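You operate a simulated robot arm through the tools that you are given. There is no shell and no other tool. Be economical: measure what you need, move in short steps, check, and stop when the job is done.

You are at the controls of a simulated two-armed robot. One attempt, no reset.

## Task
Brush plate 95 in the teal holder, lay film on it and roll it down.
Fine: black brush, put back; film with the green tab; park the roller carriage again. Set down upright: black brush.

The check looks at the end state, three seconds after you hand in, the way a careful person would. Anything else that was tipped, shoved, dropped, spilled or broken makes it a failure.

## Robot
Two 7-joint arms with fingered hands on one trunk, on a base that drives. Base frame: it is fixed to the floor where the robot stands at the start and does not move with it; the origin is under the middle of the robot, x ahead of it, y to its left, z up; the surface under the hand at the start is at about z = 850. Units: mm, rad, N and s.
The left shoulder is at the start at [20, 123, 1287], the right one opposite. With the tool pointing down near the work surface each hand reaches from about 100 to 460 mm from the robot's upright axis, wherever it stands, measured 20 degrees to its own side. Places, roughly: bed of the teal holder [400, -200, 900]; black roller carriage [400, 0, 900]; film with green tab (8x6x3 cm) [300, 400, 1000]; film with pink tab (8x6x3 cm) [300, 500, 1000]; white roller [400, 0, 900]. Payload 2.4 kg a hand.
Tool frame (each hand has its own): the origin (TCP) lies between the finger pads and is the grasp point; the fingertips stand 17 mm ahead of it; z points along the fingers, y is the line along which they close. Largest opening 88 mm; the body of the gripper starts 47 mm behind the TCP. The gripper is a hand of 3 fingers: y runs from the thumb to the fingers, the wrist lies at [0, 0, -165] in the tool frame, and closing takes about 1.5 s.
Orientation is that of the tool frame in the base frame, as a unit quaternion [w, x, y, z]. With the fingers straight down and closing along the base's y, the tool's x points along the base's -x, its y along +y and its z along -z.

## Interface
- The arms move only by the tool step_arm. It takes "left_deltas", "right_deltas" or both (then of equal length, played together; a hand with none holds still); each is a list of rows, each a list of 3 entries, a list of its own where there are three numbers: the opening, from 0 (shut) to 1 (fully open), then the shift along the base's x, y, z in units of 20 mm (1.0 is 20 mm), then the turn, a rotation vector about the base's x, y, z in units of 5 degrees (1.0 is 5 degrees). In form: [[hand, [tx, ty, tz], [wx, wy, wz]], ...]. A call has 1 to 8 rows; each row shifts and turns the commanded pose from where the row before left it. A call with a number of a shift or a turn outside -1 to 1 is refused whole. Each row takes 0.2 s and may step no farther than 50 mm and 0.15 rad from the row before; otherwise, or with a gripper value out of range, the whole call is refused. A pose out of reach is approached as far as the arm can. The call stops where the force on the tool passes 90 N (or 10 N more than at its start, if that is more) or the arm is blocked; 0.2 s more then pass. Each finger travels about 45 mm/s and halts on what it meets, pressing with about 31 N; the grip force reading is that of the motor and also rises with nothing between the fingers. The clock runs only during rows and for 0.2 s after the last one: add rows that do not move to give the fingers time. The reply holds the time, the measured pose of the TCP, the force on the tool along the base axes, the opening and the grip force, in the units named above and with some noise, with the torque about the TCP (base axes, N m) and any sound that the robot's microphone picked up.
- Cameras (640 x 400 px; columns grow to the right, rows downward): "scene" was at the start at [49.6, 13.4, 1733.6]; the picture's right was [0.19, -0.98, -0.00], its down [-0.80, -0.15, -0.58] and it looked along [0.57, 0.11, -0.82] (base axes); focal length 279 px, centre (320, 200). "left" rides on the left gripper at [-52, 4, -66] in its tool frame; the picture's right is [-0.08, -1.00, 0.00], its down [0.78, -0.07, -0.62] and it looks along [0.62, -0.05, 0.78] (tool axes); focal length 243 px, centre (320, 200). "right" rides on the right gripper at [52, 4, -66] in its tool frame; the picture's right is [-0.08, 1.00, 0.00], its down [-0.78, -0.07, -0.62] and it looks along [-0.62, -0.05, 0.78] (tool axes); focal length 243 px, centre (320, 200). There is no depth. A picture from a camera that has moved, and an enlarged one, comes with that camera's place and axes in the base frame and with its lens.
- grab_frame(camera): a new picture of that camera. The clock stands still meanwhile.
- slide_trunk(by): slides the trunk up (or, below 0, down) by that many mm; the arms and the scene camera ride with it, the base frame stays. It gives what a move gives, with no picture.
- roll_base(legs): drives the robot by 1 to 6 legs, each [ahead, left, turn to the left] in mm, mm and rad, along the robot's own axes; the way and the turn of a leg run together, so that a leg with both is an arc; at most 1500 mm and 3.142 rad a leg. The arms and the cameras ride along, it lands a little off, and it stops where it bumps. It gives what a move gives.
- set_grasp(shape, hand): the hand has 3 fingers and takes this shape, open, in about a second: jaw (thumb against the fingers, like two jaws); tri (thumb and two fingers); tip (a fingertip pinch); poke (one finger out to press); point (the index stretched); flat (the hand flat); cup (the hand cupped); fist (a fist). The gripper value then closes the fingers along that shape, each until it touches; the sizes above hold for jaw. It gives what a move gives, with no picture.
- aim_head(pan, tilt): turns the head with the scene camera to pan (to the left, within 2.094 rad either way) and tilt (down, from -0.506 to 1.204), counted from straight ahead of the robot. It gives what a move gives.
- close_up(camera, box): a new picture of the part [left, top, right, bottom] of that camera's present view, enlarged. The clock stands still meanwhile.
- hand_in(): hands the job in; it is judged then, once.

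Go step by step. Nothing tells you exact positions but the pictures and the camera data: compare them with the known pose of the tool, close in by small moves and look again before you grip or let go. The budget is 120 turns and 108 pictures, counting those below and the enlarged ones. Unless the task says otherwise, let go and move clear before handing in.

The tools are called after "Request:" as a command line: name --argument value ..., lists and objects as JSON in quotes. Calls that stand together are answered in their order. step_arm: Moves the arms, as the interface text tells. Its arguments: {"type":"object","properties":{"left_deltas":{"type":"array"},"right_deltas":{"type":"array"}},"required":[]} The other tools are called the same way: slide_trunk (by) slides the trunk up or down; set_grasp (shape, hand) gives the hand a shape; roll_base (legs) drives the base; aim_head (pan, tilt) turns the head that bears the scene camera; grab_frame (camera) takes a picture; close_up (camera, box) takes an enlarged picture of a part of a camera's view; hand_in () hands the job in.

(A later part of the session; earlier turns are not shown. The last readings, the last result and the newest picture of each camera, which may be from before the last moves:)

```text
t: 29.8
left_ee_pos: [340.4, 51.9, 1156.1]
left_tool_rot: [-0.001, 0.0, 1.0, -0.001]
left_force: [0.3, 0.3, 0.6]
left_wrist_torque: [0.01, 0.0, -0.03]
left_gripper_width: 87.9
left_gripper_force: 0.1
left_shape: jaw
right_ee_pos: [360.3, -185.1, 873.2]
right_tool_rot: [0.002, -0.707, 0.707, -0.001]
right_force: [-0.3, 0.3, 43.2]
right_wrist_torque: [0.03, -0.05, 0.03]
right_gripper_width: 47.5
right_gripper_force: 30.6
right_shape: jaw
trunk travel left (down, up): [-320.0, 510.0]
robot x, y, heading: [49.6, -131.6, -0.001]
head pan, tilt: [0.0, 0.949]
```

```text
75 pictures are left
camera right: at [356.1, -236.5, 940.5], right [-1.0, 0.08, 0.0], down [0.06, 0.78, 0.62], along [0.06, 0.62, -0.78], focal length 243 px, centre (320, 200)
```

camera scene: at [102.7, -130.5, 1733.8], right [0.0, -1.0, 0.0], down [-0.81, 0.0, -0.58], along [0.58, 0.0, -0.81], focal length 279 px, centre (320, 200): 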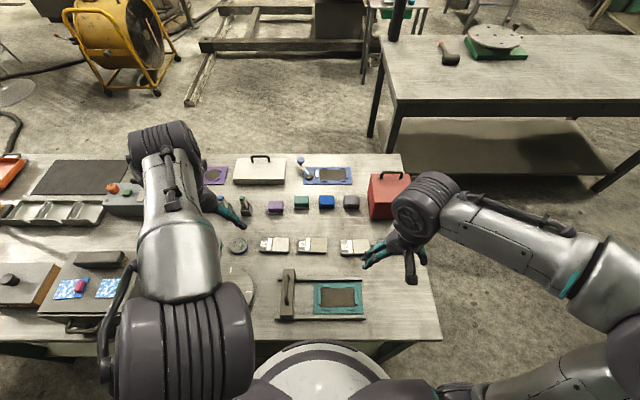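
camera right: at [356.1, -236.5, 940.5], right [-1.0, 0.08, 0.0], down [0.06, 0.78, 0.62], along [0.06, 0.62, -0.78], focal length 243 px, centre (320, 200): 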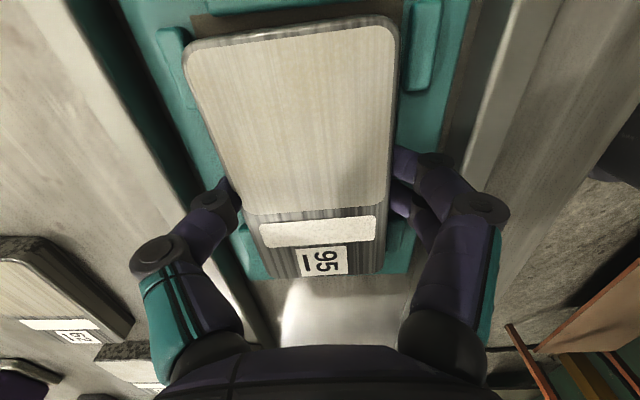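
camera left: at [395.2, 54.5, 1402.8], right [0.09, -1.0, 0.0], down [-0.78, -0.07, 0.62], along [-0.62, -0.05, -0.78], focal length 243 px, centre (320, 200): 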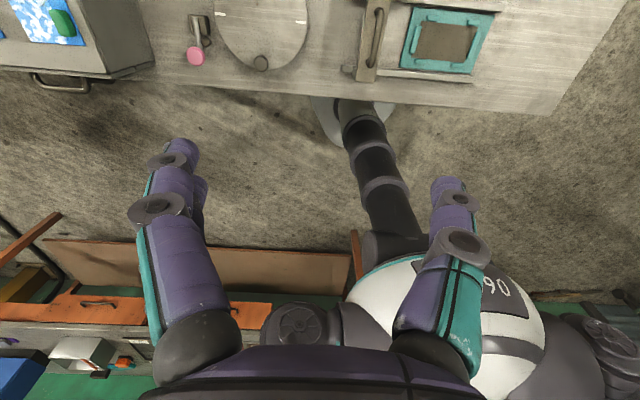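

Contact felt at 43 N: the plate has bottomed in the recess. I'll unload slightly, open and lift clear.

Request:
step_arm --right_deltas '[[0.3, [0, 0, 0.1], [0, 0, 0]], [0.5, [0, 0, 0], [0, 0, 0]], [0.7, [0, 0, 0], [0, 0, 0]], [0.8, [0, 0, 0], [0, 0, 0]], [0.8, [0, 0, 0.5], [0, 0, 0]], [0.8, [0, 0, 1], [0, 0, 0]], [0.8, [0, 0, 1], [0, 0, 0]], [0.8, [0, 0, 1], [0, 0, 0]]]'

Request:
grab_frame --camera "right"

Request:
close_up --camera "scene" --box '[290, 230, 380, 290]'

```text
t: 31.6
left_ee_pos: [343.6, 50.6, 1155.7]
left_tool_rot: [-0.001, 0.001, 1.0, 0.0]
left_force: [0.3, 0.2, 0.0]
left_wrist_torque: [-0.03, 0.02, -0.01]
left_gripper_width: 88.1
left_gripper_force: 0.1
left_shape: jaw
right_ee_pos: [361.0, -185.1, 944.2]
right_tool_rot: [0.0, 0.708, -0.706, 0.0]
right_force: [0.4, -0.2, -0.3]
right_wrist_torque: [0.01, 0.02, 0.0]
right_gripper_width: 70.1
right_gripper_force: 0.1
right_shape: jaw
trunk travel left (down, up): [-320.0, 510.0]
robot x, y, heading: [52.4, -130.0, -0.001]
head pan, tilt: [0.0, 0.949]
```

```text
74 pictures are left
camera right: at [359.1, -237.3, 1011.8], right [-1.0, 0.08, 0.0], down [0.07, 0.78, 0.62], along [0.05, 0.62, -0.78], focal length 243 px, centre (320, 200)
```

right: 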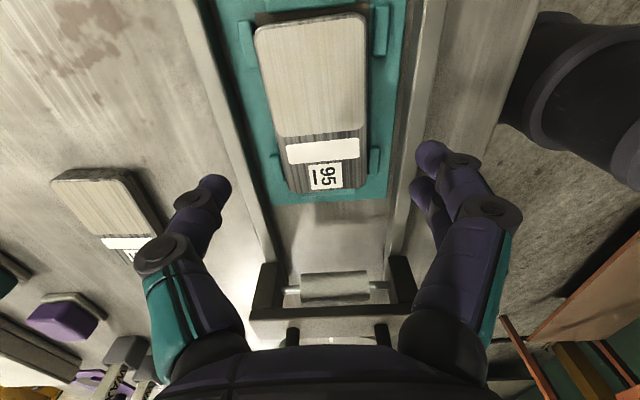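

```text
6.67 times, centred on (335, 260) of scene
camera zoom: at [102.5, -130.6, 1553.8], right [0.0, -1.0, 0.0], down [-0.81, 0.0, -0.58], along [0.58, 0.0, -0.81], focal length 1859 px, centre (220, -200)
```

zoom: 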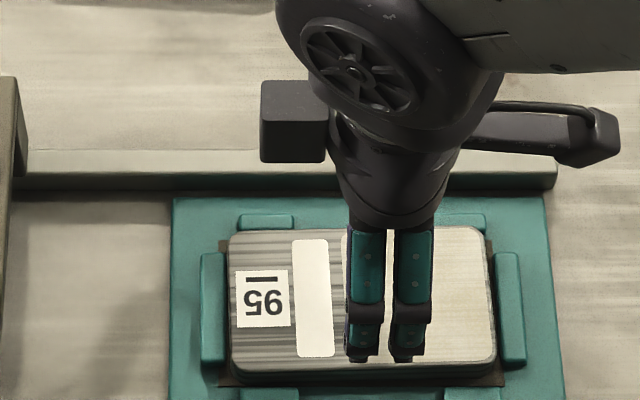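

Plate 95 is seated between the clips. Next is the brush: I'll raise the right hand and trunk, back off slightly and drive left so the right hand reaches the cabinet.

Request:
step_arm --right_deltas '[[1, [0, 0, 1], [0, 0, 0]], [1, [0, 0, 1], [0, 0, 0]], [1, [0, 0, 1], [0, 0, 0]], [1, [0, 0, 1], [0, 0, 0]], [1, [0, 0, 1], [0, 0, 0]], [1, [0, 0, 1], [0, 0, 0]]]'

Request:
slide_trunk --by 110

Request:
roll_base --legs '[[-20, 0, 0], [0, 700, 0]]'

Request:
aim_head --pan 0.0 --tilt 1.0

Request:
grab_frame --camera "scene"

Request:
grab_frame --camera "right"

```text
t: 33.0
left_ee_pos: [341.4, 50.3, 1155.5]
left_tool_rot: [0.0, 0.0, 1.0, 0.0]
left_force: [-0.1, 0.1, 0.0]
left_wrist_torque: [-0.01, 0.0, 0.02]
left_gripper_width: 87.9
left_gripper_force: 0.1
left_shape: jaw
right_ee_pos: [359.9, -183.8, 1063.0]
right_tool_rot: [0.0, -0.707, 0.707, 0.0]
right_force: [0.1, 0.2, 0.6]
right_wrist_torque: [-0.02, -0.01, -0.02]
right_gripper_width: 87.8
right_gripper_force: 0.0
right_shape: jaw
trunk travel left (down, up): [-320.0, 510.0]
robot x, y, heading: [50.4, -129.4, -0.003]
head pan, tilt: [0.0, 0.949]
```

```text
t: 34.4
left_ee_pos: [341.5, 51.5, 1265.8]
left_tool_rot: [-0.001, 0.0, 1.0, 0.001]
left_force: [-0.5, 0.5, 0.3]
left_wrist_torque: [-0.01, -0.01, 0.04]
left_gripper_width: 87.8
left_gripper_force: 0.1
left_shape: jaw
right_ee_pos: [360.2, -183.1, 1172.4]
right_tool_rot: [0.0, 0.707, -0.707, 0.0]
right_force: [-0.3, 0.5, -0.2]
right_wrist_torque: [-0.02, -0.01, 0.0]
right_gripper_width: 88.0
right_gripper_force: 0.0
right_shape: jaw
trunk travel left (down, up): [-430.0, 400.0]
robot x, y, heading: [51.0, -133.5, 0.003]
head pan, tilt: [0.0, 0.949]
```

```text
t: 38.7
left_ee_pos: [319.7, 758.3, 1266.1]
left_tool_rot: [-0.001, -0.003, 1.0, 0.0]
left_force: [0.7, -0.1, -0.2]
left_wrist_torque: [-0.01, 0.0, -0.02]
left_gripper_width: 87.9
left_gripper_force: 0.1
left_shape: jaw
right_ee_pos: [340.2, 524.6, 1171.9]
right_tool_rot: [0.0, 0.708, -0.706, 0.0]
right_force: [-0.6, 0.5, 0.5]
right_wrist_torque: [0.01, 0.0, 0.02]
right_gripper_width: 88.1
right_gripper_force: 0.0
right_shape: jaw
trunk travel left (down, up): [-430.0, 400.0]
robot x, y, heading: [33.2, 574.7, 0.009]
head pan, tilt: [0.0, 0.949]
```

```text
t: 39.3
left_ee_pos: [320.2, 756.6, 1265.5]
left_tool_rot: [-0.001, -0.002, 1.0, 0.0]
left_force: [-0.2, 1.2, -0.1]
left_wrist_torque: [0.0, 0.03, -0.04]
left_gripper_width: 87.7
left_gripper_force: 0.0
left_shape: jaw
right_ee_pos: [340.4, 524.4, 1172.1]
right_tool_rot: [0.0, 0.709, -0.705, 0.0]
right_force: [-0.2, -0.3, 0.6]
right_wrist_torque: [0.0, -0.01, -0.01]
right_gripper_width: 88.0
right_gripper_force: 0.1
right_shape: jaw
trunk travel left (down, up): [-430.0, 400.0]
robot x, y, heading: [30.7, 574.7, 0.007]
head pan, tilt: [0.0, 1.0]
```

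```text
72 pictures are left
camera scene: at [78.5, 575.2, 1660.2], right [0.0, -1.0, 0.0], down [-0.84, 0.0, -0.54], along [0.54, 0.0, -0.84], focal length 279 px, centre (320, 200)
```

scene: 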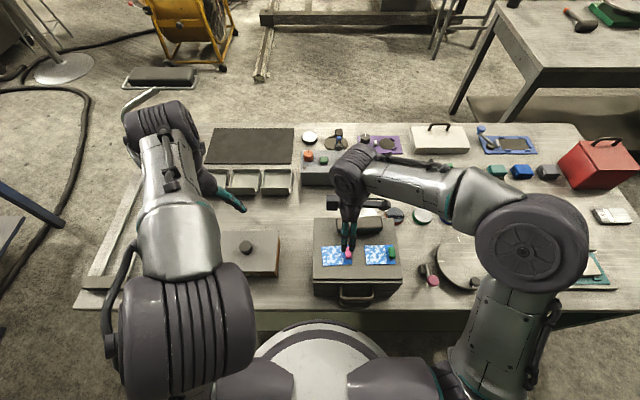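

```text
71 pictures are left
camera right: at [336.7, 471.3, 1240.1], right [-1.0, 0.08, 0.0], down [0.06, 0.78, 0.62], along [0.05, 0.62, -0.78], focal length 243 px, centre (320, 200)
```

right: 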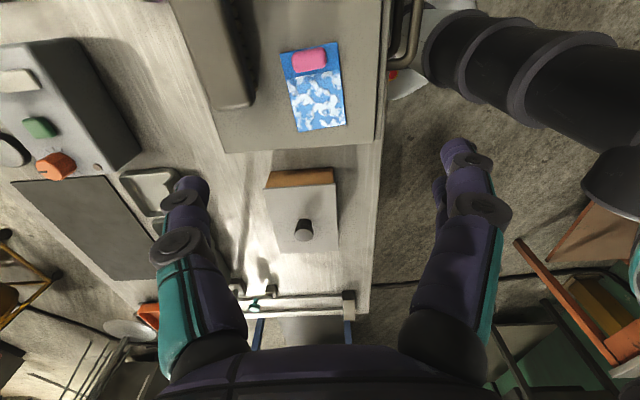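

The brush is at the cabinet's rear. I'll bring the right hand over it and look down.

Request:
step_arm --right_deltas '[[1, [1, -0.7, 0], [0, 0, 0]], [1, [1, -0.7, 0], [0, 0, 0]], [1, [1, -0.7, 0], [0, 0, 0]], [1, [1, -0.7, 0], [0, 0, 0]], [1, [0, -0.7, 0], [0, 0, 0]]]'

Request:
grab_frame --camera "right"

Request:
close_up --camera "scene" --box '[290, 170, 450, 320]'

```text
t: 40.5
left_ee_pos: [320.9, 757.0, 1266.8]
left_tool_rot: [-0.001, -0.003, 1.0, 0.001]
left_force: [-0.1, -0.3, -0.2]
left_wrist_torque: [0.01, -0.03, 0.03]
left_gripper_width: 87.9
left_gripper_force: 0.0
left_shape: jaw
right_ee_pos: [420.0, 452.3, 1172.8]
right_tool_rot: [-0.001, 0.709, -0.705, 0.001]
right_force: [-0.4, -0.2, -1.0]
right_wrist_torque: [-0.05, -0.01, 0.01]
right_gripper_width: 88.0
right_gripper_force: 0.1
right_shape: jaw
trunk travel left (down, up): [-430.0, 400.0]
robot x, y, heading: [29.5, 576.1, -0.002]
head pan, tilt: [0.0, 1.0]
```

```text
70 pictures are left
camera right: at [417.2, 399.2, 1240.6], right [-1.0, 0.08, 0.0], down [0.06, 0.78, 0.62], along [0.05, 0.62, -0.78], focal length 243 px, centre (320, 200)
```

right: 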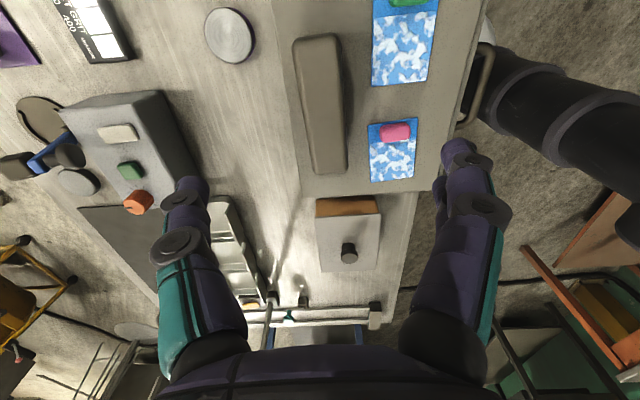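

```text
2.67 times, centred on (370, 245) of scene
camera zoom: at [78.3, 574.9, 1660.2], right [0.0, -1.0, 0.0], down [-0.84, 0.0, -0.54], along [0.54, 0.0, -0.84], focal length 744 px, centre (187, 80)
```

zoom: 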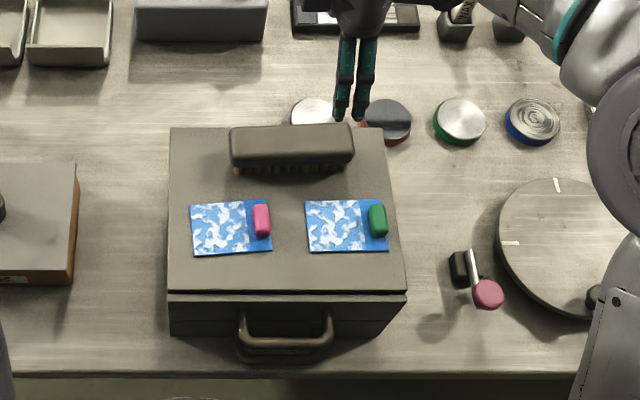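

The brush is centred near (420.5, 474), top at about 1023, about 118 × 40 mm. I'll descend astride it and check before closing.

Request:
step_arm --right_deltas '[[1, [0, 0.55, -1], [0, 0, 0]], [1, [0, 0.55, -1], [0, 0, 0]], [1, [0, 0, -1], [0, 0, 0]], [1, [0, 0, -1], [0, 0, 0]], [1, [0, 0, -1], [0, 0, 0]], [1, [0, 0, -1], [0, 0, 0]], [1, [0, 0, -1], [0, 0, 0]], [1, [0, 0, 0], [0, 0, 0]]]'

Request:
grab_frame --camera "right"

Request:
close_up --camera "scene" --box '[310, 180, 440, 270]'

```text
t: 42.3
left_ee_pos: [319.3, 757.3, 1265.7]
left_tool_rot: [0.0, -0.003, 1.0, 0.0]
left_force: [-0.3, -0.2, -0.1]
left_wrist_torque: [-0.01, -0.01, 0.0]
left_gripper_width: 87.7
left_gripper_force: 0.0
left_shape: jaw
right_ee_pos: [418.8, 475.3, 1032.3]
right_tool_rot: [-0.001, 0.708, -0.706, 0.0]
right_force: [-0.1, 0.5, -0.5]
right_wrist_torque: [-0.01, -0.03, -0.01]
right_gripper_width: 87.8
right_gripper_force: 0.1
right_shape: jaw
trunk travel left (down, up): [-430.0, 400.0]
robot x, y, heading: [29.7, 572.1, 0.003]
head pan, tilt: [0.0, 1.0]
```

```text
68 pictures are left
camera right: at [415.7, 422.8, 1098.8], right [-1.0, 0.08, 0.0], down [0.06, 0.78, 0.62], along [0.05, 0.62, -0.78], focal length 243 px, centre (320, 200)
```

right: 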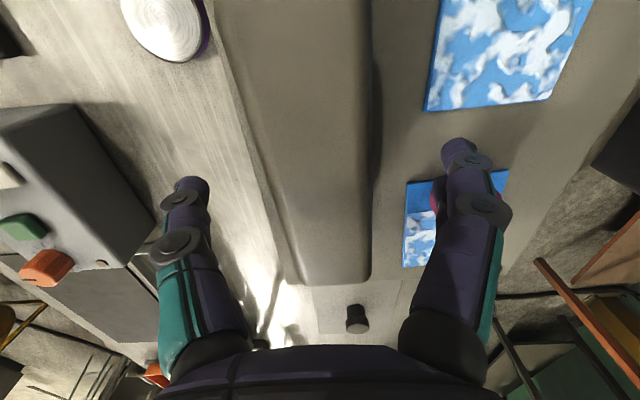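

```text
4.44 times, centred on (375, 225) of scene
camera zoom: at [78.4, 575.3, 1660.2], right [0.0, -1.0, 0.0], down [-0.84, 0.0, -0.54], along [0.54, 0.0, -0.84], focal length 1240 px, centre (76, 89)
```

zoom: 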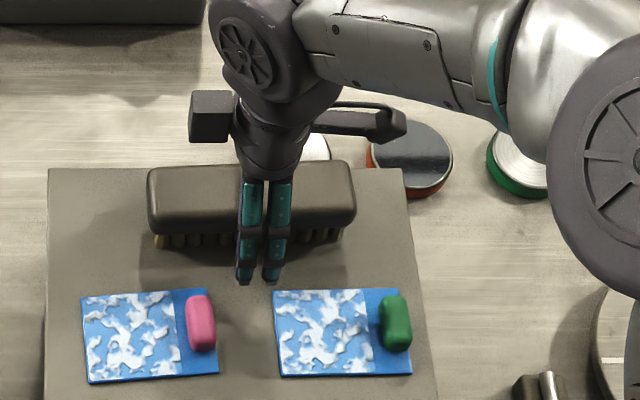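

Fingers straddle the brush. I'll centre by +5 mm in y and +2 in x, half-close, lower and grip the body.

Request:
step_arm --right_deltas '[[0.75, [0.1, 0.25, 0], [0, 0, 0]], [0.75, [0, 0, 0], [0, 0, 0]], [0.75, [0, 0, -0.5], [0, 0, 0]], [0.75, [0, 0, -0.5], [0, 0, 0]], [0.55, [0, 0, 0], [0, 0, 0]], [0.3, [0, 0, 0], [0, 0, 0]], [0.2, [0, 0, 0], [0, 0, 0]], [0.2, [0, 0, 0], [0, 0, 0]]]'

Request:
grab_frame --camera "right"

Request:
close_up --camera "scene" --box '[310, 180, 440, 270]'

```text
t: 44.1
left_ee_pos: [319.7, 757.6, 1265.8]
left_tool_rot: [-0.001, -0.003, 1.0, 0.0]
left_force: [-0.6, 0.7, -0.5]
left_wrist_torque: [-0.04, -0.03, 0.01]
left_gripper_width: 87.9
left_gripper_force: 0.0
left_shape: jaw
right_ee_pos: [419.7, 480.8, 1011.4]
right_tool_rot: [0.0, 0.709, -0.705, 0.0]
right_force: [-0.2, 1.2, -0.3]
right_wrist_torque: [0.01, 0.0, -0.02]
right_gripper_width: 27.7
right_gripper_force: 31.8
right_shape: jaw
trunk travel left (down, up): [-430.0, 400.0]
robot x, y, heading: [34.3, 574.2, 0.005]
head pan, tilt: [0.0, 1.0]
```

```text
66 pictures are left
camera right: at [417.6, 428.1, 1079.9], right [-1.0, 0.08, 0.0], down [0.06, 0.78, 0.62], along [0.05, 0.62, -0.78], focal length 243 px, centre (320, 200)
```

right: 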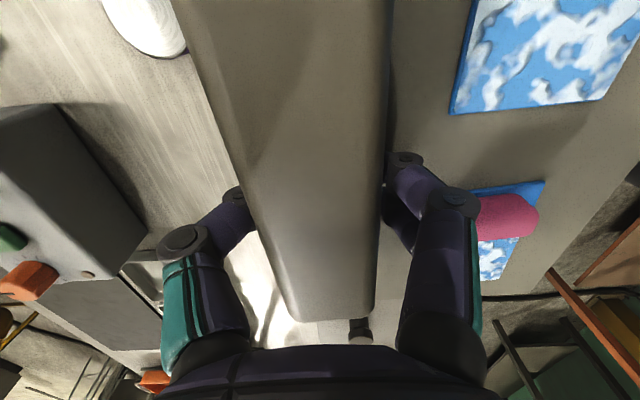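

```text
4.44 times, centred on (375, 225) of scene
camera zoom: at [78.7, 575.2, 1660.2], right [0.0, -1.0, 0.0], down [-0.84, 0.0, -0.54], along [0.54, 0.0, -0.84], focal length 1240 px, centre (76, 89)
```

zoom: 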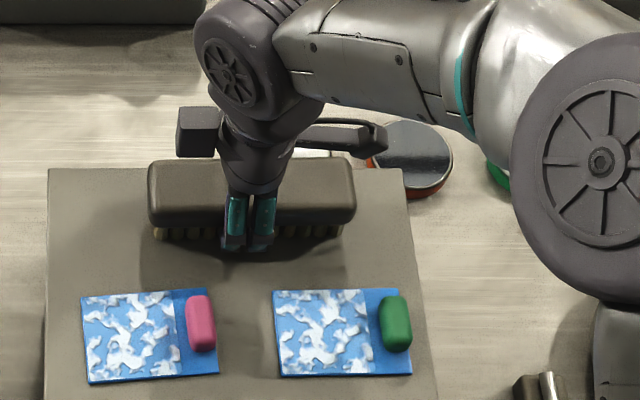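

Grip width 28 mm means I'm pinching the bristles below the body. I'll reopen, rise 10 mm and grip the body itself.

Request:
step_arm --right_deltas '[[0.75, [0, 0, 0], [0, 0, 0]], [0.75, [0, 0, 0], [0, 0, 0]], [0.75, [0, 0, 0], [0, 0, 0]], [0.75, [0, 0, 0.48], [0, 0, 0]], [0.5, [0, 0, 0], [0, 0, 0]], [0.3, [0, 0, 0], [0, 0, 0]], [0.3, [0, 0, 0], [0, 0, 0]], [0.3, [0, 0, 0], [0, 0, 0]]]'

Request:
close_up --camera "scene" --box '[310, 180, 440, 270]'

```text
t: 45.9
left_ee_pos: [321.2, 758.2, 1266.3]
left_tool_rot: [-0.001, -0.003, 1.0, 0.0]
left_force: [-0.4, 0.2, 0.6]
left_wrist_torque: [-0.02, -0.02, 0.0]
left_gripper_width: 87.8
left_gripper_force: 0.1
left_shape: jaw
right_ee_pos: [420.9, 482.0, 1022.1]
right_tool_rot: [0.0, 0.709, -0.705, 0.0]
right_force: [0.0, -0.4, -0.2]
right_wrist_torque: [0.01, 0.02, 0.0]
right_gripper_width: 31.6
right_gripper_force: 30.9
right_shape: jaw
trunk travel left (down, up): [-430.0, 400.0]
robot x, y, heading: [29.4, 573.4, 0.007]
head pan, tilt: [0.0, 1.0]
```

```text
4.44 times, centred on (375, 225) of scene
camera zoom: at [78.6, 575.2, 1660.2], right [0.0, -1.0, 0.0], down [-0.84, 0.0, -0.54], along [0.54, 0.0, -0.84], focal length 1240 px, centre (76, 89)
```

zoom: 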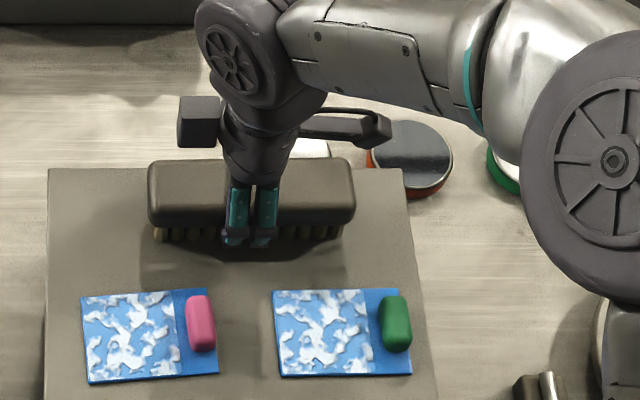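

Still catching under the body (31.6 mm). I'll rise another 11 mm and try again.

Request:
step_arm --right_deltas '[[0.75, [0, 0, 0], [0, 0, 0]], [0.75, [0, 0, 0], [0, 0, 0]], [0.75, [0, 0, 0], [0, 0, 0]], [0.75, [0, 0, 0.55], [0, 0, 0]], [0.5, [0, 0, 0], [0, 0, 0]], [0.3, [0, 0, 0], [0, 0, 0]], [0.3, [0, 0, 0], [0, 0, 0]], [0.3, [0, 0, 0], [0, 0, 0]]]'

Request:
close_up --camera "scene" --box '[310, 180, 440, 270]'

Request:
grab_frame --camera "right"

```text
t: 47.7
left_ee_pos: [321.0, 758.4, 1267.1]
left_tool_rot: [-0.001, -0.003, 1.0, 0.0]
left_force: [0.0, 0.0, -0.3]
left_wrist_torque: [-0.03, -0.01, 0.03]
left_gripper_width: 88.0
left_gripper_force: 0.1
left_shape: jaw
right_ee_pos: [421.1, 480.1, 1033.2]
right_tool_rot: [-0.001, 0.709, -0.705, 0.0]
right_force: [-0.2, -0.4, 0.7]
right_wrist_torque: [-0.02, 0.01, 0.0]
right_gripper_width: 31.2
right_gripper_force: 31.0
right_shape: jaw
trunk travel left (down, up): [-430.0, 400.0]
robot x, y, heading: [31.4, 575.2, 0.003]
head pan, tilt: [0.0, 1.0]
```

```text
4.44 times, centred on (375, 225) of scene
camera zoom: at [78.6, 575.2, 1660.2], right [0.0, -1.0, 0.0], down [-0.84, 0.0, -0.54], along [0.54, 0.0, -0.84], focal length 1240 px, centre (76, 89)
```

zoom: 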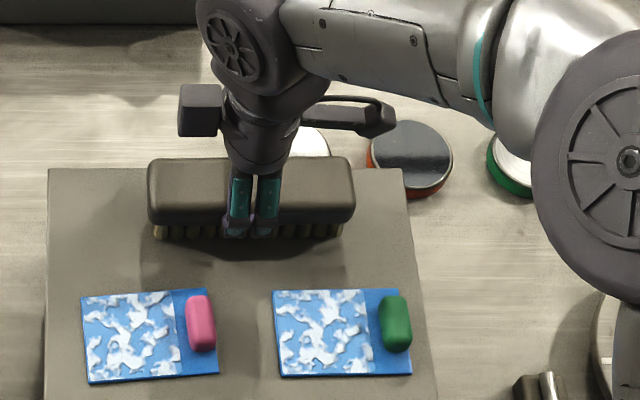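

```text
62 pictures are left
camera right: at [418.0, 428.5, 1101.1], right [-1.0, 0.08, 0.0], down [0.06, 0.78, 0.62], along [0.05, 0.62, -0.78], focal length 243 px, centre (320, 200)
```

right: 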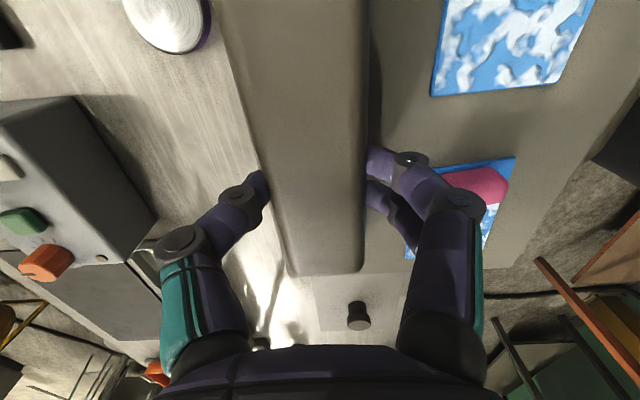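

The 31 mm reading was consistent at both heights, so this is the body (the gauge reads a few mm low, as with the plate). I'll lift and check.

Request:
step_arm --right_deltas '[[0.2, [0, 0, 0.5], [0, 0, 0]], [0.2, [0, 0, 1], [0, 0, 0]], [0.2, [0, 0, 1], [0, 0, 0]], [0.2, [0, 0, 1], [0, 0, 0]], [0.2, [0, 0, 1], [0, 0, 0]], [0.2, [0, 0, 0], [0, 0, 0]]]'

Request:
close_up --camera "scene" --box '[310, 180, 440, 270]'

```text
t: 49.1
left_ee_pos: [319.8, 756.5, 1265.8]
left_tool_rot: [-0.001, -0.002, 1.0, 0.0]
left_force: [-0.1, -0.1, -0.4]
left_wrist_torque: [-0.02, 0.01, -0.02]
left_gripper_width: 88.1
left_gripper_force: 0.0
left_shape: jaw
right_ee_pos: [419.8, 482.8, 1122.8]
right_tool_rot: [0.0, 0.709, -0.705, 0.0]
right_force: [0.4, -0.2, -0.5]
right_wrist_torque: [-0.01, -0.03, -0.03]
right_gripper_width: 31.4
right_gripper_force: 31.1
right_shape: jaw
trunk travel left (down, up): [-430.0, 400.0]
robot x, y, heading: [30.1, 578.2, 0.008]
head pan, tilt: [0.0, 1.0]
```

```text
4.44 times, centred on (375, 225) of scene
camera zoom: at [78.7, 575.2, 1660.2], right [0.0, -1.0, 0.0], down [-0.84, 0.0, -0.54], along [0.54, 0.0, -0.84], focal length 1240 px, centre (76, 89)
```

zoom: 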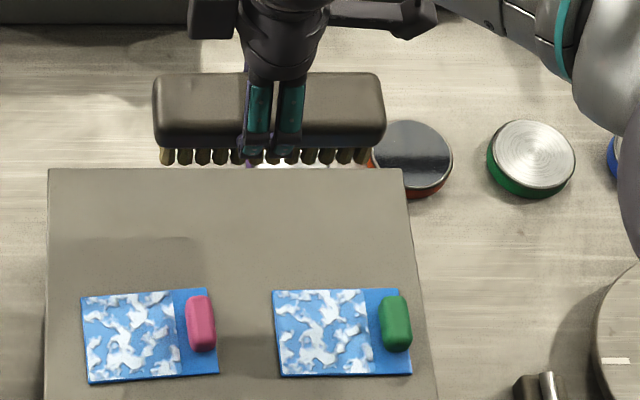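

The brush is held level. I'll drive back right to the holder with it.

Request:
roll_base --legs '[[0, -700, 0]]'

Request:
step_arm --right_deltas '[[0.2, [-1, 0, 0], [0, 0, 0]], [0.2, [-1, 0, -1], [0, 0, 0]], [0.2, [-0.9, 0, -1], [0, 0, 0]], [0.2, [0, 0, -1], [0, 0, 0]], [0.2, [0, 0, -1], [0, 0, 0]], [0.2, [0, 0, -1], [0, 0, 0]], [0.2, [0, 0, -1], [0, 0, 0]], [0.2, [0, 0, -1], [0, 0, 0]]]'

Request:
grab_frame --camera "scene"

```text
t: 53.0
left_ee_pos: [325.2, 52.8, 1266.1]
left_tool_rot: [-0.002, -0.003, 1.0, 0.0]
left_force: [-0.5, 1.0, -0.2]
left_wrist_torque: [0.02, 0.0, 0.02]
left_gripper_width: 88.0
left_gripper_force: 0.1
left_shape: jaw
right_ee_pos: [425.1, -221.3, 1124.5]
right_tool_rot: [0.0, 0.71, -0.704, -0.001]
right_force: [-0.5, 0.0, -0.7]
right_wrist_torque: [0.0, -0.01, 0.01]
right_gripper_width: 31.1
right_gripper_force: 30.3
right_shape: jaw
trunk travel left (down, up): [-430.0, 400.0]
robot x, y, heading: [36.6, -124.8, 0.008]
head pan, tilt: [0.0, 1.0]
```

```text
t: 54.8
left_ee_pos: [325.2, 54.2, 1266.4]
left_tool_rot: [-0.002, -0.003, 1.0, 0.0]
left_force: [0.5, 0.7, 0.7]
left_wrist_torque: [-0.02, 0.01, 0.03]
left_gripper_width: 87.9
left_gripper_force: 0.1
left_shape: jaw
right_ee_pos: [369.6, -219.7, 983.8]
right_tool_rot: [-0.001, 0.71, -0.704, 0.001]
right_force: [0.7, 0.0, -0.9]
right_wrist_torque: [0.01, 0.0, 0.02]
right_gripper_width: 31.3
right_gripper_force: 30.9
right_shape: jaw
trunk travel left (down, up): [-430.0, 400.0]
robot x, y, heading: [32.5, -132.7, 0.009]
head pan, tilt: [0.0, 1.0]
```

```text
60 pictures are left
camera scene: at [83.4, -129.2, 1660.2], right [0.01, -1.0, 0.0], down [-0.84, -0.01, -0.54], along [0.54, 0.0, -0.84], focal length 279 px, centre (320, 200)
```

scene: 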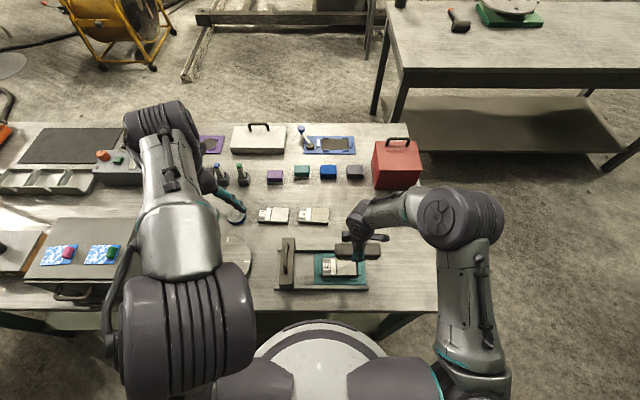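

I'll bring the brush over the plate and lower it toward contact (bristles about 45 mm below the TCP).

Request:
step_arm --right_deltas '[[0.2, [-0.5, 1, 0], [0, 0, 0]], [0.2, [0, 0.6, -0.5], [0, 0, 0]], [0.2, [0, 0, -1], [0, 0, 0]], [0.2, [0, 0, -1], [0, 0, 0]], [0.2, [0, 0, -0.3], [0, 0, 0]], [0.2, [0, 0, 0], [0, 0, 0]]]'

Request:
close_up --camera "scene" --box '[270, 220, 400, 310]'

```text
t: 56.2
left_ee_pos: [324.4, 53.9, 1265.7]
left_tool_rot: [-0.001, -0.003, 1.0, 0.0]
left_force: [0.4, -0.1, 0.8]
left_wrist_torque: [0.02, 0.01, 0.01]
left_gripper_width: 87.9
left_gripper_force: 0.0
left_shape: jaw
right_ee_pos: [357.3, -188.6, 928.0]
right_tool_rot: [0.0, 0.71, -0.705, -0.001]
right_force: [0.2, 0.0, -0.3]
right_wrist_torque: [0.04, 0.04, -0.01]
right_gripper_width: 31.2
right_gripper_force: 31.1
right_shape: jaw
trunk travel left (down, up): [-430.0, 400.0]
robot x, y, heading: [35.6, -132.5, 0.008]
head pan, tilt: [0.0, 1.0]
```

```text
4.44 times, centred on (335, 265) of scene
camera zoom: at [83.1, -129.2, 1660.2], right [0.01, -1.0, 0.0], down [-0.84, -0.01, -0.54], along [0.54, 0.0, -0.84], focal length 1240 px, centre (253, -89)
```

zoom: 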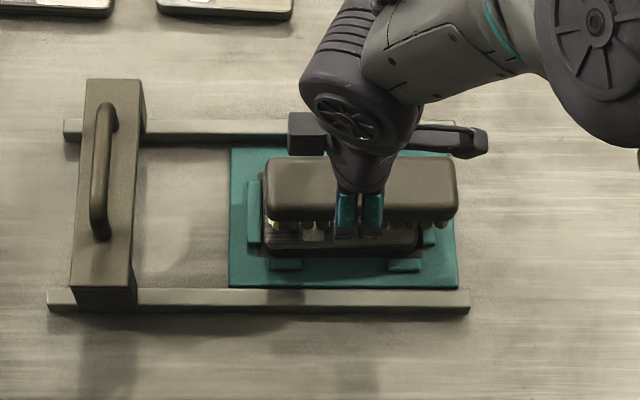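

Request:
step_arm --right_deltas '[[0.2, [0, 0, -0.2], [0, 0, 0]], [0.2, [0, 0, -0.2], [0, 0, 0]], [0.2, [0, 0, -0.2], [0, 0, 0]], [0.2, [0, 0, 0], [0, 0, 0]]]'

Request:
step_arm --right_deltas '[[0.2, [0, 0, -0.15], [0, 0, 0]], [0.2, [0, 0, -0.1], [0, 0, 0]], [0.2, [0, 0, 0], [0, 0, 0]]]'

```text
t: 57.2
left_ee_pos: [324.6, 54.0, 1266.1]
left_tool_rot: [0.0, -0.004, 1.0, 0.0]
left_force: [0.1, -0.1, -0.5]
left_wrist_torque: [0.05, -0.01, 0.0]
left_gripper_width: 88.2
left_gripper_force: 0.1
left_shape: jaw
right_ee_pos: [356.8, -189.1, 915.5]
right_tool_rot: [0.0, 0.709, -0.705, 0.001]
right_force: [-0.8, -0.4, -0.1]
right_wrist_torque: [-0.03, 0.0, -0.01]
right_gripper_width: 30.9
right_gripper_force: 31.6
right_shape: jaw
trunk travel left (down, up): [-430.0, 400.0]
robot x, y, heading: [33.0, -129.8, 0.007]
head pan, tilt: [0.0, 1.0]
```

```text
t: 58.0
left_ee_pos: [322.6, 53.0, 1266.0]
left_tool_rot: [0.0, -0.004, 1.0, 0.0]
left_force: [-0.3, 0.0, 0.2]
left_wrist_torque: [0.0, -0.03, -0.02]
left_gripper_width: 87.6
left_gripper_force: 0.2
left_shape: jaw
right_ee_pos: [356.7, -189.8, 912.8]
right_tool_rot: [-0.002, 0.71, -0.705, 0.001]
right_force: [0.3, -2.2, 27.4]
right_wrist_torque: [0.0, -0.06, 0.0]
right_gripper_width: 32.1
right_gripper_force: 31.0
right_shape: jaw
trunk travel left (down, up): [-430.0, 400.0]
robot x, y, heading: [34.3, -127.7, 0.008]
head pan, tilt: [0.0, 1.0]
```

Bristles are in contact (27 N). I'll ease slightly and brush back and forth, along y and with small x shifts.

Request:
step_arm --right_deltas '[[0.2, [0, 0, 0.06], [0, 0, 0]], [0.2, [0, 1, 0], [0, 0, 0]], [0.2, [0.4, -1, 0], [0, 0, 0]], [0.2, [0, -1, 0], [0, 0, 0]], [0.2, [0, 1, 0], [0, 0, 0]], [0.2, [0, 1, 0], [0, 0, 0]], [0.2, [-0.4, -1, 0], [0, 0, 0]], [0.2, [-0.4, 0, 0], [0, 0, 0]]]'

Request:
step_arm --right_deltas '[[0.2, [0, -1, 0], [0, 0, 0]], [0.2, [0, 1, 0], [0, 0, 0]], [0.2, [0, 1, 0], [0, 0, 0]], [0.2, [0.4, 0, 0], [0, 0, 0]], [0.2, [0, -1, 0], [0, 0, 0]], [0.2, [0, -1, 0], [0, 0, 0]], [0.2, [0, 1, 0], [0, 0, 0]]]'

Request:
close_up --camera "scene" --box '[270, 220, 400, 310]'

```text
t: 59.8
left_ee_pos: [325.5, 54.9, 1266.1]
left_tool_rot: [-0.002, -0.004, 1.0, 0.0]
left_force: [0.3, -0.6, 0.1]
left_wrist_torque: [-0.02, 0.01, 0.03]
left_gripper_width: 87.9
left_gripper_force: 0.0
left_shape: jaw
right_ee_pos: [349.6, -187.3, 912.0]
right_tool_rot: [0.0, 0.709, -0.705, 0.0]
right_force: [6.7, 1.4, 23.4]
right_wrist_torque: [0.0, -0.23, 0.01]
right_gripper_width: 34.0
right_gripper_force: 30.9
right_shape: jaw
trunk travel left (down, up): [-430.0, 400.0]
robot x, y, heading: [35.5, -126.6, 0.007]
head pan, tilt: [0.0, 1.0]
```

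```text
t: 61.4
left_ee_pos: [324.2, 53.4, 1265.9]
left_tool_rot: [-0.001, -0.004, 1.0, -0.001]
left_force: [0.1, 0.1, 0.1]
left_wrist_torque: [0.01, -0.01, 0.03]
left_gripper_width: 88.2
left_gripper_force: 0.0
left_shape: jaw
right_ee_pos: [356.0, -188.9, 912.9]
right_tool_rot: [-0.002, 0.71, -0.704, 0.0]
right_force: [0.4, -1.9, 8.5]
right_wrist_torque: [-0.07, -0.04, 0.0]
right_gripper_width: 32.9
right_gripper_force: 30.5
right_shape: jaw
trunk travel left (down, up): [-430.0, 400.0]
robot x, y, heading: [34.3, -130.7, 0.011]
head pan, tilt: [0.0, 1.0]
```

```text
4.44 times, centred on (335, 265) of scene
camera zoom: at [82.4, -128.9, 1660.3], right [0.01, -1.0, 0.0], down [-0.84, -0.01, -0.54], along [0.54, 0.0, -0.84], focal length 1240 px, centre (253, -89)
```

zoom: 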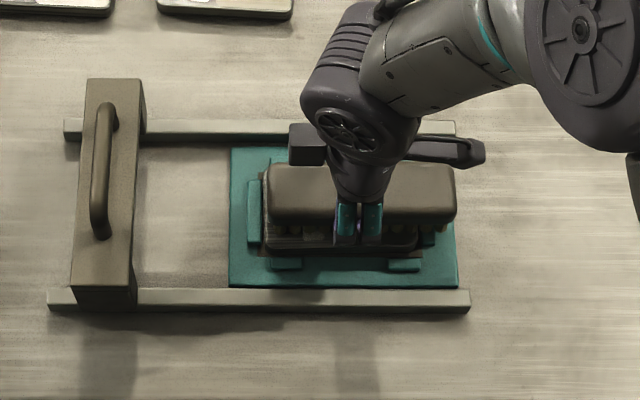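

Strokes were done with contact maintained. I'll lift and check the plate and the brush.

Request:
step_arm --right_deltas '[[0.2, [0, 0, 0.5], [0, 0, 0]], [0.2, [0, 0, 1], [0, 0, 0]], [0.2, [0, 0, 1], [0, 0, 0]], [0.2, [0, 0, 1], [0, 0, 0]], [0.2, [0.5, 0, 1], [0, 0, 0]], [0.2, [1, 0, 1], [0, 0, 0]], [0.2, [1, 0, 1], [0, 0, 0]], [0.2, [0.6, 0, 1], [0, 0, 0]]]'

Request:
step_arm --right_deltas '[[0.2, [0, 0, 1], [0, 0, 0]], [0.2, [0, 0, 1], [0, 0, 0]], [0.2, [0, 0, 1], [0, 0, 0]], [0.2, [0, 0, 0], [0, 0, 0]]]'

Request:
close_up --camera "scene" --box '[240, 170, 440, 310]'

```text
t: 63.2
left_ee_pos: [324.4, 53.9, 1265.7]
left_tool_rot: [-0.001, -0.005, 1.0, 0.0]
left_force: [0.1, 0.9, 0.5]
left_wrist_torque: [0.02, -0.02, 0.05]
left_gripper_width: 87.7
left_gripper_force: 0.1
left_shape: jaw
right_ee_pos: [418.7, -190.0, 1063.3]
right_tool_rot: [0.0, 0.71, -0.704, 0.0]
right_force: [0.2, -0.2, -1.2]
right_wrist_torque: [0.02, -0.01, -0.03]
right_gripper_width: 33.2
right_gripper_force: 30.5
right_shape: jaw
trunk travel left (down, up): [-430.0, 400.0]
robot x, y, heading: [33.5, -128.8, 0.007]
head pan, tilt: [0.0, 1.0]
```

```text
t: 64.2
left_ee_pos: [325.7, 53.0, 1266.5]
left_tool_rot: [-0.001, -0.004, 1.0, 0.0]
left_force: [-0.7, -0.1, -0.3]
left_wrist_torque: [0.01, 0.01, -0.04]
left_gripper_width: 87.8
left_gripper_force: 0.0
left_shape: jaw
right_ee_pos: [417.5, -188.0, 1123.0]
right_tool_rot: [0.0, 0.709, -0.705, 0.0]
right_force: [-0.5, 0.5, -0.9]
right_wrist_torque: [0.01, 0.0, 0.0]
right_gripper_width: 33.0
right_gripper_force: 30.8
right_shape: jaw
trunk travel left (down, up): [-430.0, 400.0]
robot x, y, heading: [34.2, -129.3, 0.011]
head pan, tilt: [0.0, 1.0]
```

```text
2.86 times, centred on (340, 240) of scene
camera zoom: at [83.3, -129.3, 1660.2], right [0.01, -1.0, 0.0], down [-0.84, -0.01, -0.54], along [0.54, 0.0, -0.84], focal length 797 px, centre (263, 86)
```

zoom: 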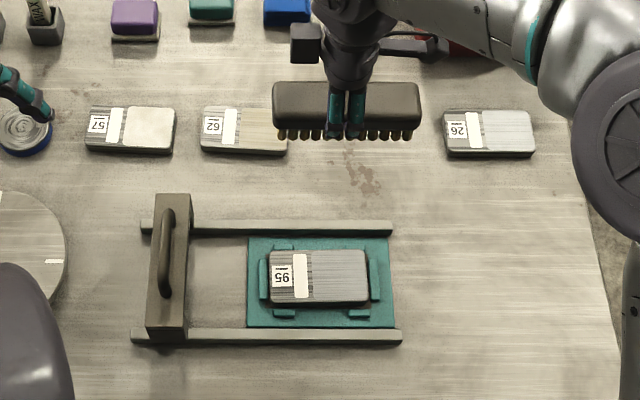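

The plate has changed from dusty to clean grey. Let me check it fully and the brush's tilt.

Request:
close_up --camera "scene" --box '[310, 240, 390, 290]'

Request:
close_up --camera "scene" --box '[310, 180, 410, 240]'

```text
8.00 times, centred on (350, 265) of scene
camera zoom: at [83.3, -129.3, 1660.2], right [0.01, -1.0, 0.0], down [-0.84, -0.01, -0.54], along [0.54, 0.0, -0.84], focal length 2231 px, centre (80, -320)
```

zoom: 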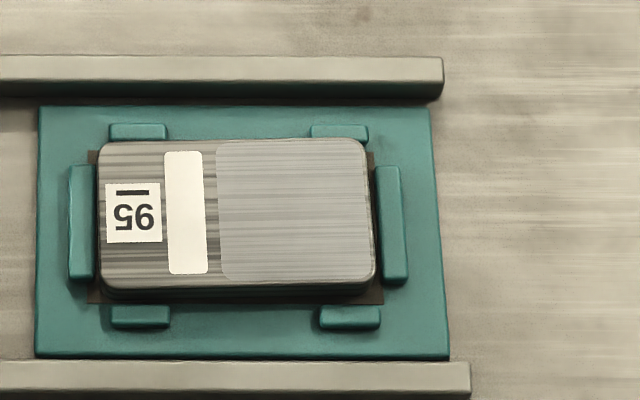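

```text
6.40 times, centred on (360, 210) of scene
camera zoom: at [83.3, -129.3, 1660.2], right [0.01, -1.0, 0.0], down [-0.84, -0.01, -0.54], along [0.54, 0.0, -0.84], focal length 1785 px, centre (64, 136)
```

zoom: 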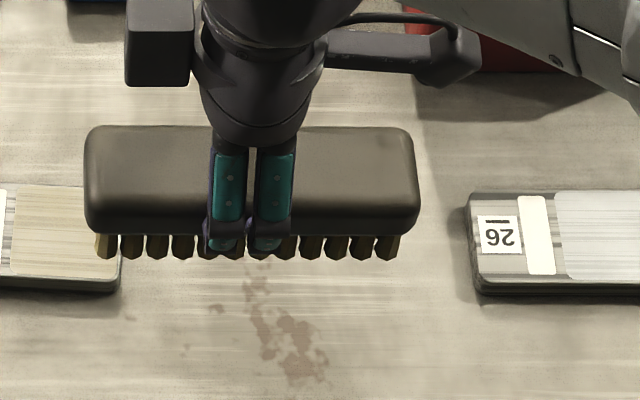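

The plate is evenly cleaned and the brush is still level in the hand. I'll drive back to the cabinet and return the brush to where it stood (hand at 420.5, 481, 1033).

Request:
roll_base --legs '[[-5, 670, -0.005]]'

Request:
close_up --camera "scene" --box '[290, 160, 450, 280]'

```text
t: 67.9
left_ee_pos: [324.3, 731.2, 1265.2]
left_tool_rot: [-0.001, 0.007, 1.0, 0.0]
left_force: [0.0, 0.0, 0.8]
left_wrist_torque: [0.02, -0.03, -0.03]
left_gripper_width: 88.0
left_gripper_force: 0.0
left_shape: jaw
right_ee_pos: [412.8, 488.0, 1122.6]
right_tool_rot: [0.0, -0.703, 0.711, 0.0]
right_force: [-0.8, -0.6, -0.8]
right_wrist_torque: [-0.02, 0.01, 0.03]
right_gripper_width: 32.9
right_gripper_force: 31.3
right_shape: jaw
trunk travel left (down, up): [-430.0, 400.0]
robot x, y, heading: [31.9, 550.8, -0.016]
head pan, tilt: [0.0, 1.0]
```

```text
3.33 times, centred on (370, 220) of scene
camera zoom: at [79.6, 553.2, 1660.2], right [-0.01, -1.0, 0.0], down [-0.84, 0.01, -0.54], along [0.54, -0.01, -0.84], focal length 930 px, centre (153, 133)
```

zoom: 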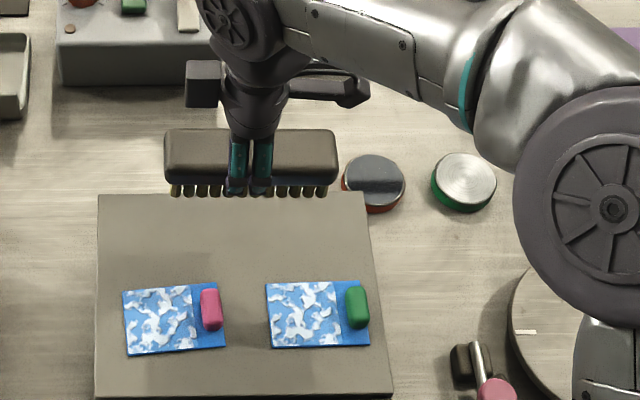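

I'll correct the 1° heading change, align to the old pose and lower the brush onto the cabinet.

Request:
step_arm --right_deltas '[[0.2, [0.35, -0.35, 0], [0, 0, 0.2]], [0.2, [0, 0, -1], [0, 0, 0]], [0.2, [0, 0, -1], [0, 0, 0]], [0.2, [0, 0, -1], [0, 0, 0]], [0.2, [0, 0, -0.8], [0, 0, 0]], [0.2, [0, 0, -0.4], [0, 0, 0]], [0.2, [0, 0, 0], [0, 0, 0]]]'

Request:
close_up --camera "scene" --box '[310, 180, 440, 270]'

```text
t: 69.5
left_ee_pos: [325.3, 730.3, 1265.3]
left_tool_rot: [-0.001, 0.007, 1.0, 0.0]
left_force: [0.0, 0.0, -0.7]
left_wrist_torque: [0.0, -0.01, 0.0]
left_gripper_width: 87.9
left_gripper_force: 0.0
left_shape: jaw
right_ee_pos: [419.7, 479.2, 1039.0]
right_tool_rot: [-0.001, 0.709, -0.705, 0.001]
right_force: [-0.4, 0.7, -1.9]
right_wrist_torque: [0.01, 0.0, -0.01]
right_gripper_width: 32.7
right_gripper_force: 30.8
right_shape: jaw
trunk travel left (down, up): [-430.0, 400.0]
robot x, y, heading: [30.2, 552.6, -0.009]
head pan, tilt: [0.0, 1.0]
```

```text
4.44 times, centred on (375, 225) of scene
camera zoom: at [79.6, 552.5, 1660.2], right [-0.01, -1.0, 0.0], down [-0.84, 0.01, -0.54], along [0.54, -0.01, -0.84], focal length 1240 px, centre (76, 89)
```

zoom: 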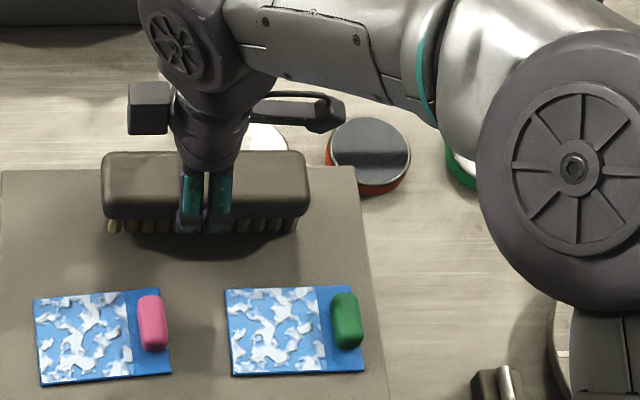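

Request:
step_arm --right_deltas '[[0.2, [0, 0.05, -0.1], [0, 0, 0]], [0.2, [0, 0, -0.1], [0, 0, 0]], [0.2, [0, 0, -0.08], [0, 0, 0]], [0.2, [0, 0, 0], [0, 0, 0]]]'

```text
t: 70.5
left_ee_pos: [324.1, 731.0, 1265.2]
left_tool_rot: [-0.001, 0.007, 1.0, 0.0]
left_force: [-1.0, 0.2, -1.0]
left_wrist_torque: [-0.02, 0.01, -0.01]
left_gripper_width: 88.0
left_gripper_force: 0.0
left_shape: jaw
right_ee_pos: [419.7, 481.2, 1032.4]
right_tool_rot: [0.0, 0.709, -0.705, 0.0]
right_force: [-0.1, -0.4, -1.2]
right_wrist_torque: [0.01, 0.04, -0.01]
right_gripper_width: 32.9
right_gripper_force: 31.0
right_shape: jaw
trunk travel left (down, up): [-430.0, 400.0]
robot x, y, heading: [30.3, 553.2, -0.013]
head pan, tilt: [0.0, 1.0]
```

Request:
step_arm --right_deltas '[[0.2, [0, 0, -0.08], [0, 0, 0]], [0.2, [0, 0, -0.08], [0, 0, 0]], [0.2, [0, 0, 0], [0, 0, 0]]]'

```text
t: 71.3
left_ee_pos: [323.5, 730.6, 1266.5]
left_tool_rot: [-0.001, 0.006, 1.0, 0.001]
left_force: [0.5, -0.4, 0.0]
left_wrist_torque: [-0.03, -0.02, 0.01]
left_gripper_width: 87.8
left_gripper_force: 0.1
left_shape: jaw
right_ee_pos: [420.0, 480.1, 1029.7]
right_tool_rot: [-0.002, 0.709, -0.705, 0.0]
right_force: [4.1, -1.5, 20.9]
right_wrist_torque: [-0.01, -0.1, -0.01]
right_gripper_width: 33.0
right_gripper_force: 30.9
right_shape: jaw
trunk travel left (down, up): [-430.0, 400.0]
robot x, y, heading: [31.5, 554.7, -0.011]
head pan, tilt: [0.0, 1.0]
```

Contact with the cabinet top (21 N). I'll ease, open and rise.

Request:
step_arm --right_deltas '[[0.2, [0, 0, 0.06], [0, 0, 0]], [0.4, [0, 0, 0], [0, 0, 0]], [0.6, [0, 0, 0], [0, 0, 0]], [0.75, [0, 0, 0], [0, 0, 0]], [0.75, [0, 0, 0], [0, 0, 0]], [0.75, [0, 0, 0.5], [0, 0, 0]], [0.75, [0, 0, 1], [0, 0, 0]], [0.75, [0, 0, 1], [0, 0, 0]]]'

Request:
step_arm --right_deltas '[[1, [0, 0, 1], [0, 0, 0]], [1, [0, 0, 1], [0, 0, 0]], [1, [-1, -0.7, 0], [0, 0, 0]], [1, [-1, -1, 0], [0, 0, 0]], [1, [-1, -1, 0], [0, 0, 0]], [1, [-0.7, -1, 0], [0, 0, 0]]]'

Request:
close_up --camera "scene" --box '[290, 180, 420, 270]'

Request:
grab_frame --camera "right"

```text
t: 73.1
left_ee_pos: [324.8, 730.5, 1266.2]
left_tool_rot: [-0.001, 0.006, 1.0, -0.001]
left_force: [-0.5, -0.9, -0.3]
left_wrist_torque: [0.0, -0.01, 0.04]
left_gripper_width: 88.0
left_gripper_force: 0.1
left_shape: jaw
right_ee_pos: [418.8, 481.7, 1080.2]
right_tool_rot: [0.0, 0.709, -0.706, 0.0]
right_force: [0.2, 0.2, 0.3]
right_wrist_torque: [0.0, -0.01, 0.0]
right_gripper_width: 65.9
right_gripper_force: 0.0
right_shape: jaw
trunk travel left (down, up): [-430.0, 400.0]
robot x, y, heading: [29.0, 553.4, -0.015]
head pan, tilt: [0.0, 1.0]
```

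```text
t: 74.5
left_ee_pos: [322.1, 729.6, 1266.0]
left_tool_rot: [-0.001, 0.006, 1.0, 0.0]
left_force: [-0.1, 0.6, 0.8]
left_wrist_torque: [0.02, 0.0, -0.01]
left_gripper_width: 88.1
left_gripper_force: 0.1
left_shape: jaw
right_ee_pos: [344.5, 407.4, 1121.4]
right_tool_rot: [0.0, 0.709, -0.705, 0.0]
right_force: [0.2, 0.1, -0.2]
right_wrist_torque: [-0.03, 0.0, 0.0]
right_gripper_width: 87.9
right_gripper_force: 0.0
right_shape: jaw
trunk travel left (down, up): [-430.0, 400.0]
robot x, y, heading: [33.1, 550.8, -0.015]
head pan, tilt: [0.0, 1.0]
```

```text
4.44 times, centred on (355, 225) of scene
camera zoom: at [79.3, 552.0, 1660.2], right [-0.01, -1.0, 0.0], down [-0.84, 0.01, -0.54], along [0.54, -0.01, -0.84], focal length 1240 px, centre (164, 89)
```

zoom: 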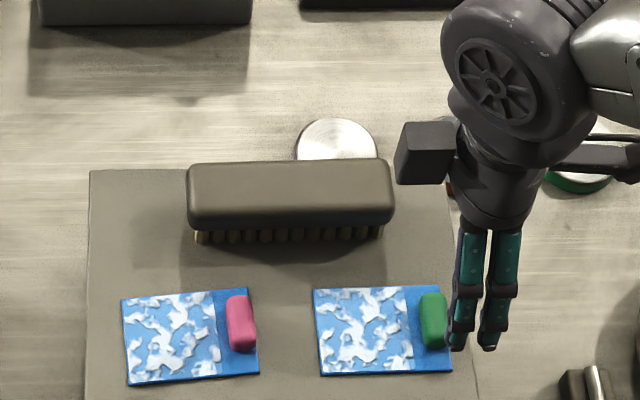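

```text
51 pictures are left
camera right: at [341.3, 353.7, 1189.0], right [-1.0, 0.08, 0.0], down [0.06, 0.78, 0.62], along [0.05, 0.62, -0.78], focal length 243 px, centre (320, 200)
```

right: 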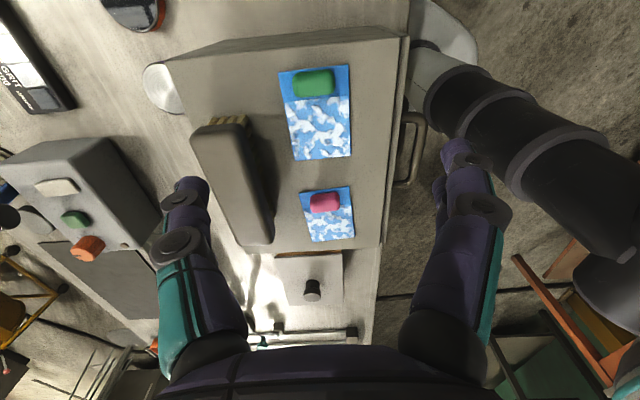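

The brush is back upright in its place. Now a close look at the green‑tab film.

Request:
close_up --camera "right" --box '[260, 50, 370, 170]'

Request:
close_up --camera "scene" --box '[345, 230, 405, 265]'

```text
3.33 times, centred on (315, 110) of right
camera zoom: at [341.3, 353.7, 1189.0], right [-1.0, 0.08, 0.0], down [0.06, 0.78, 0.62], along [0.05, 0.62, -0.78], focal length 809 px, centre (337, 500)
```

zoom: 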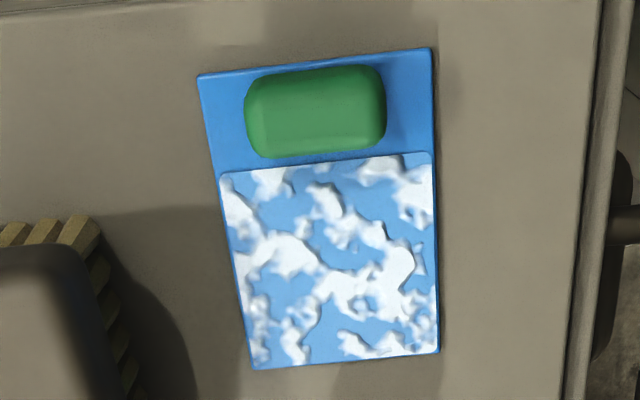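

```text
10.67 times, centred on (375, 248) of scene
camera zoom: at [79.3, 552.0, 1660.2], right [-0.01, -1.0, 0.0], down [-0.84, 0.01, -0.54], along [0.54, -0.01, -0.84], focal length 2975 px, centre (-267, -307)
```

zoom: 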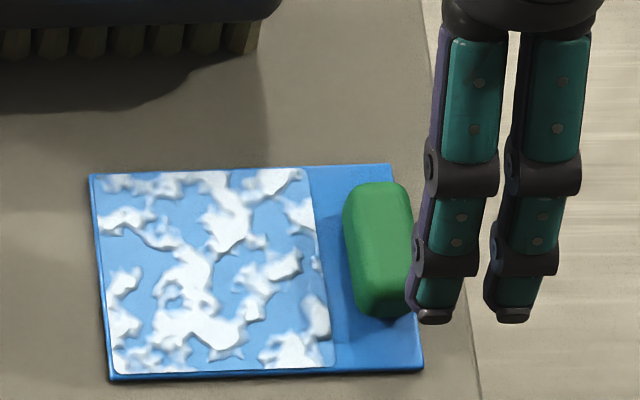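

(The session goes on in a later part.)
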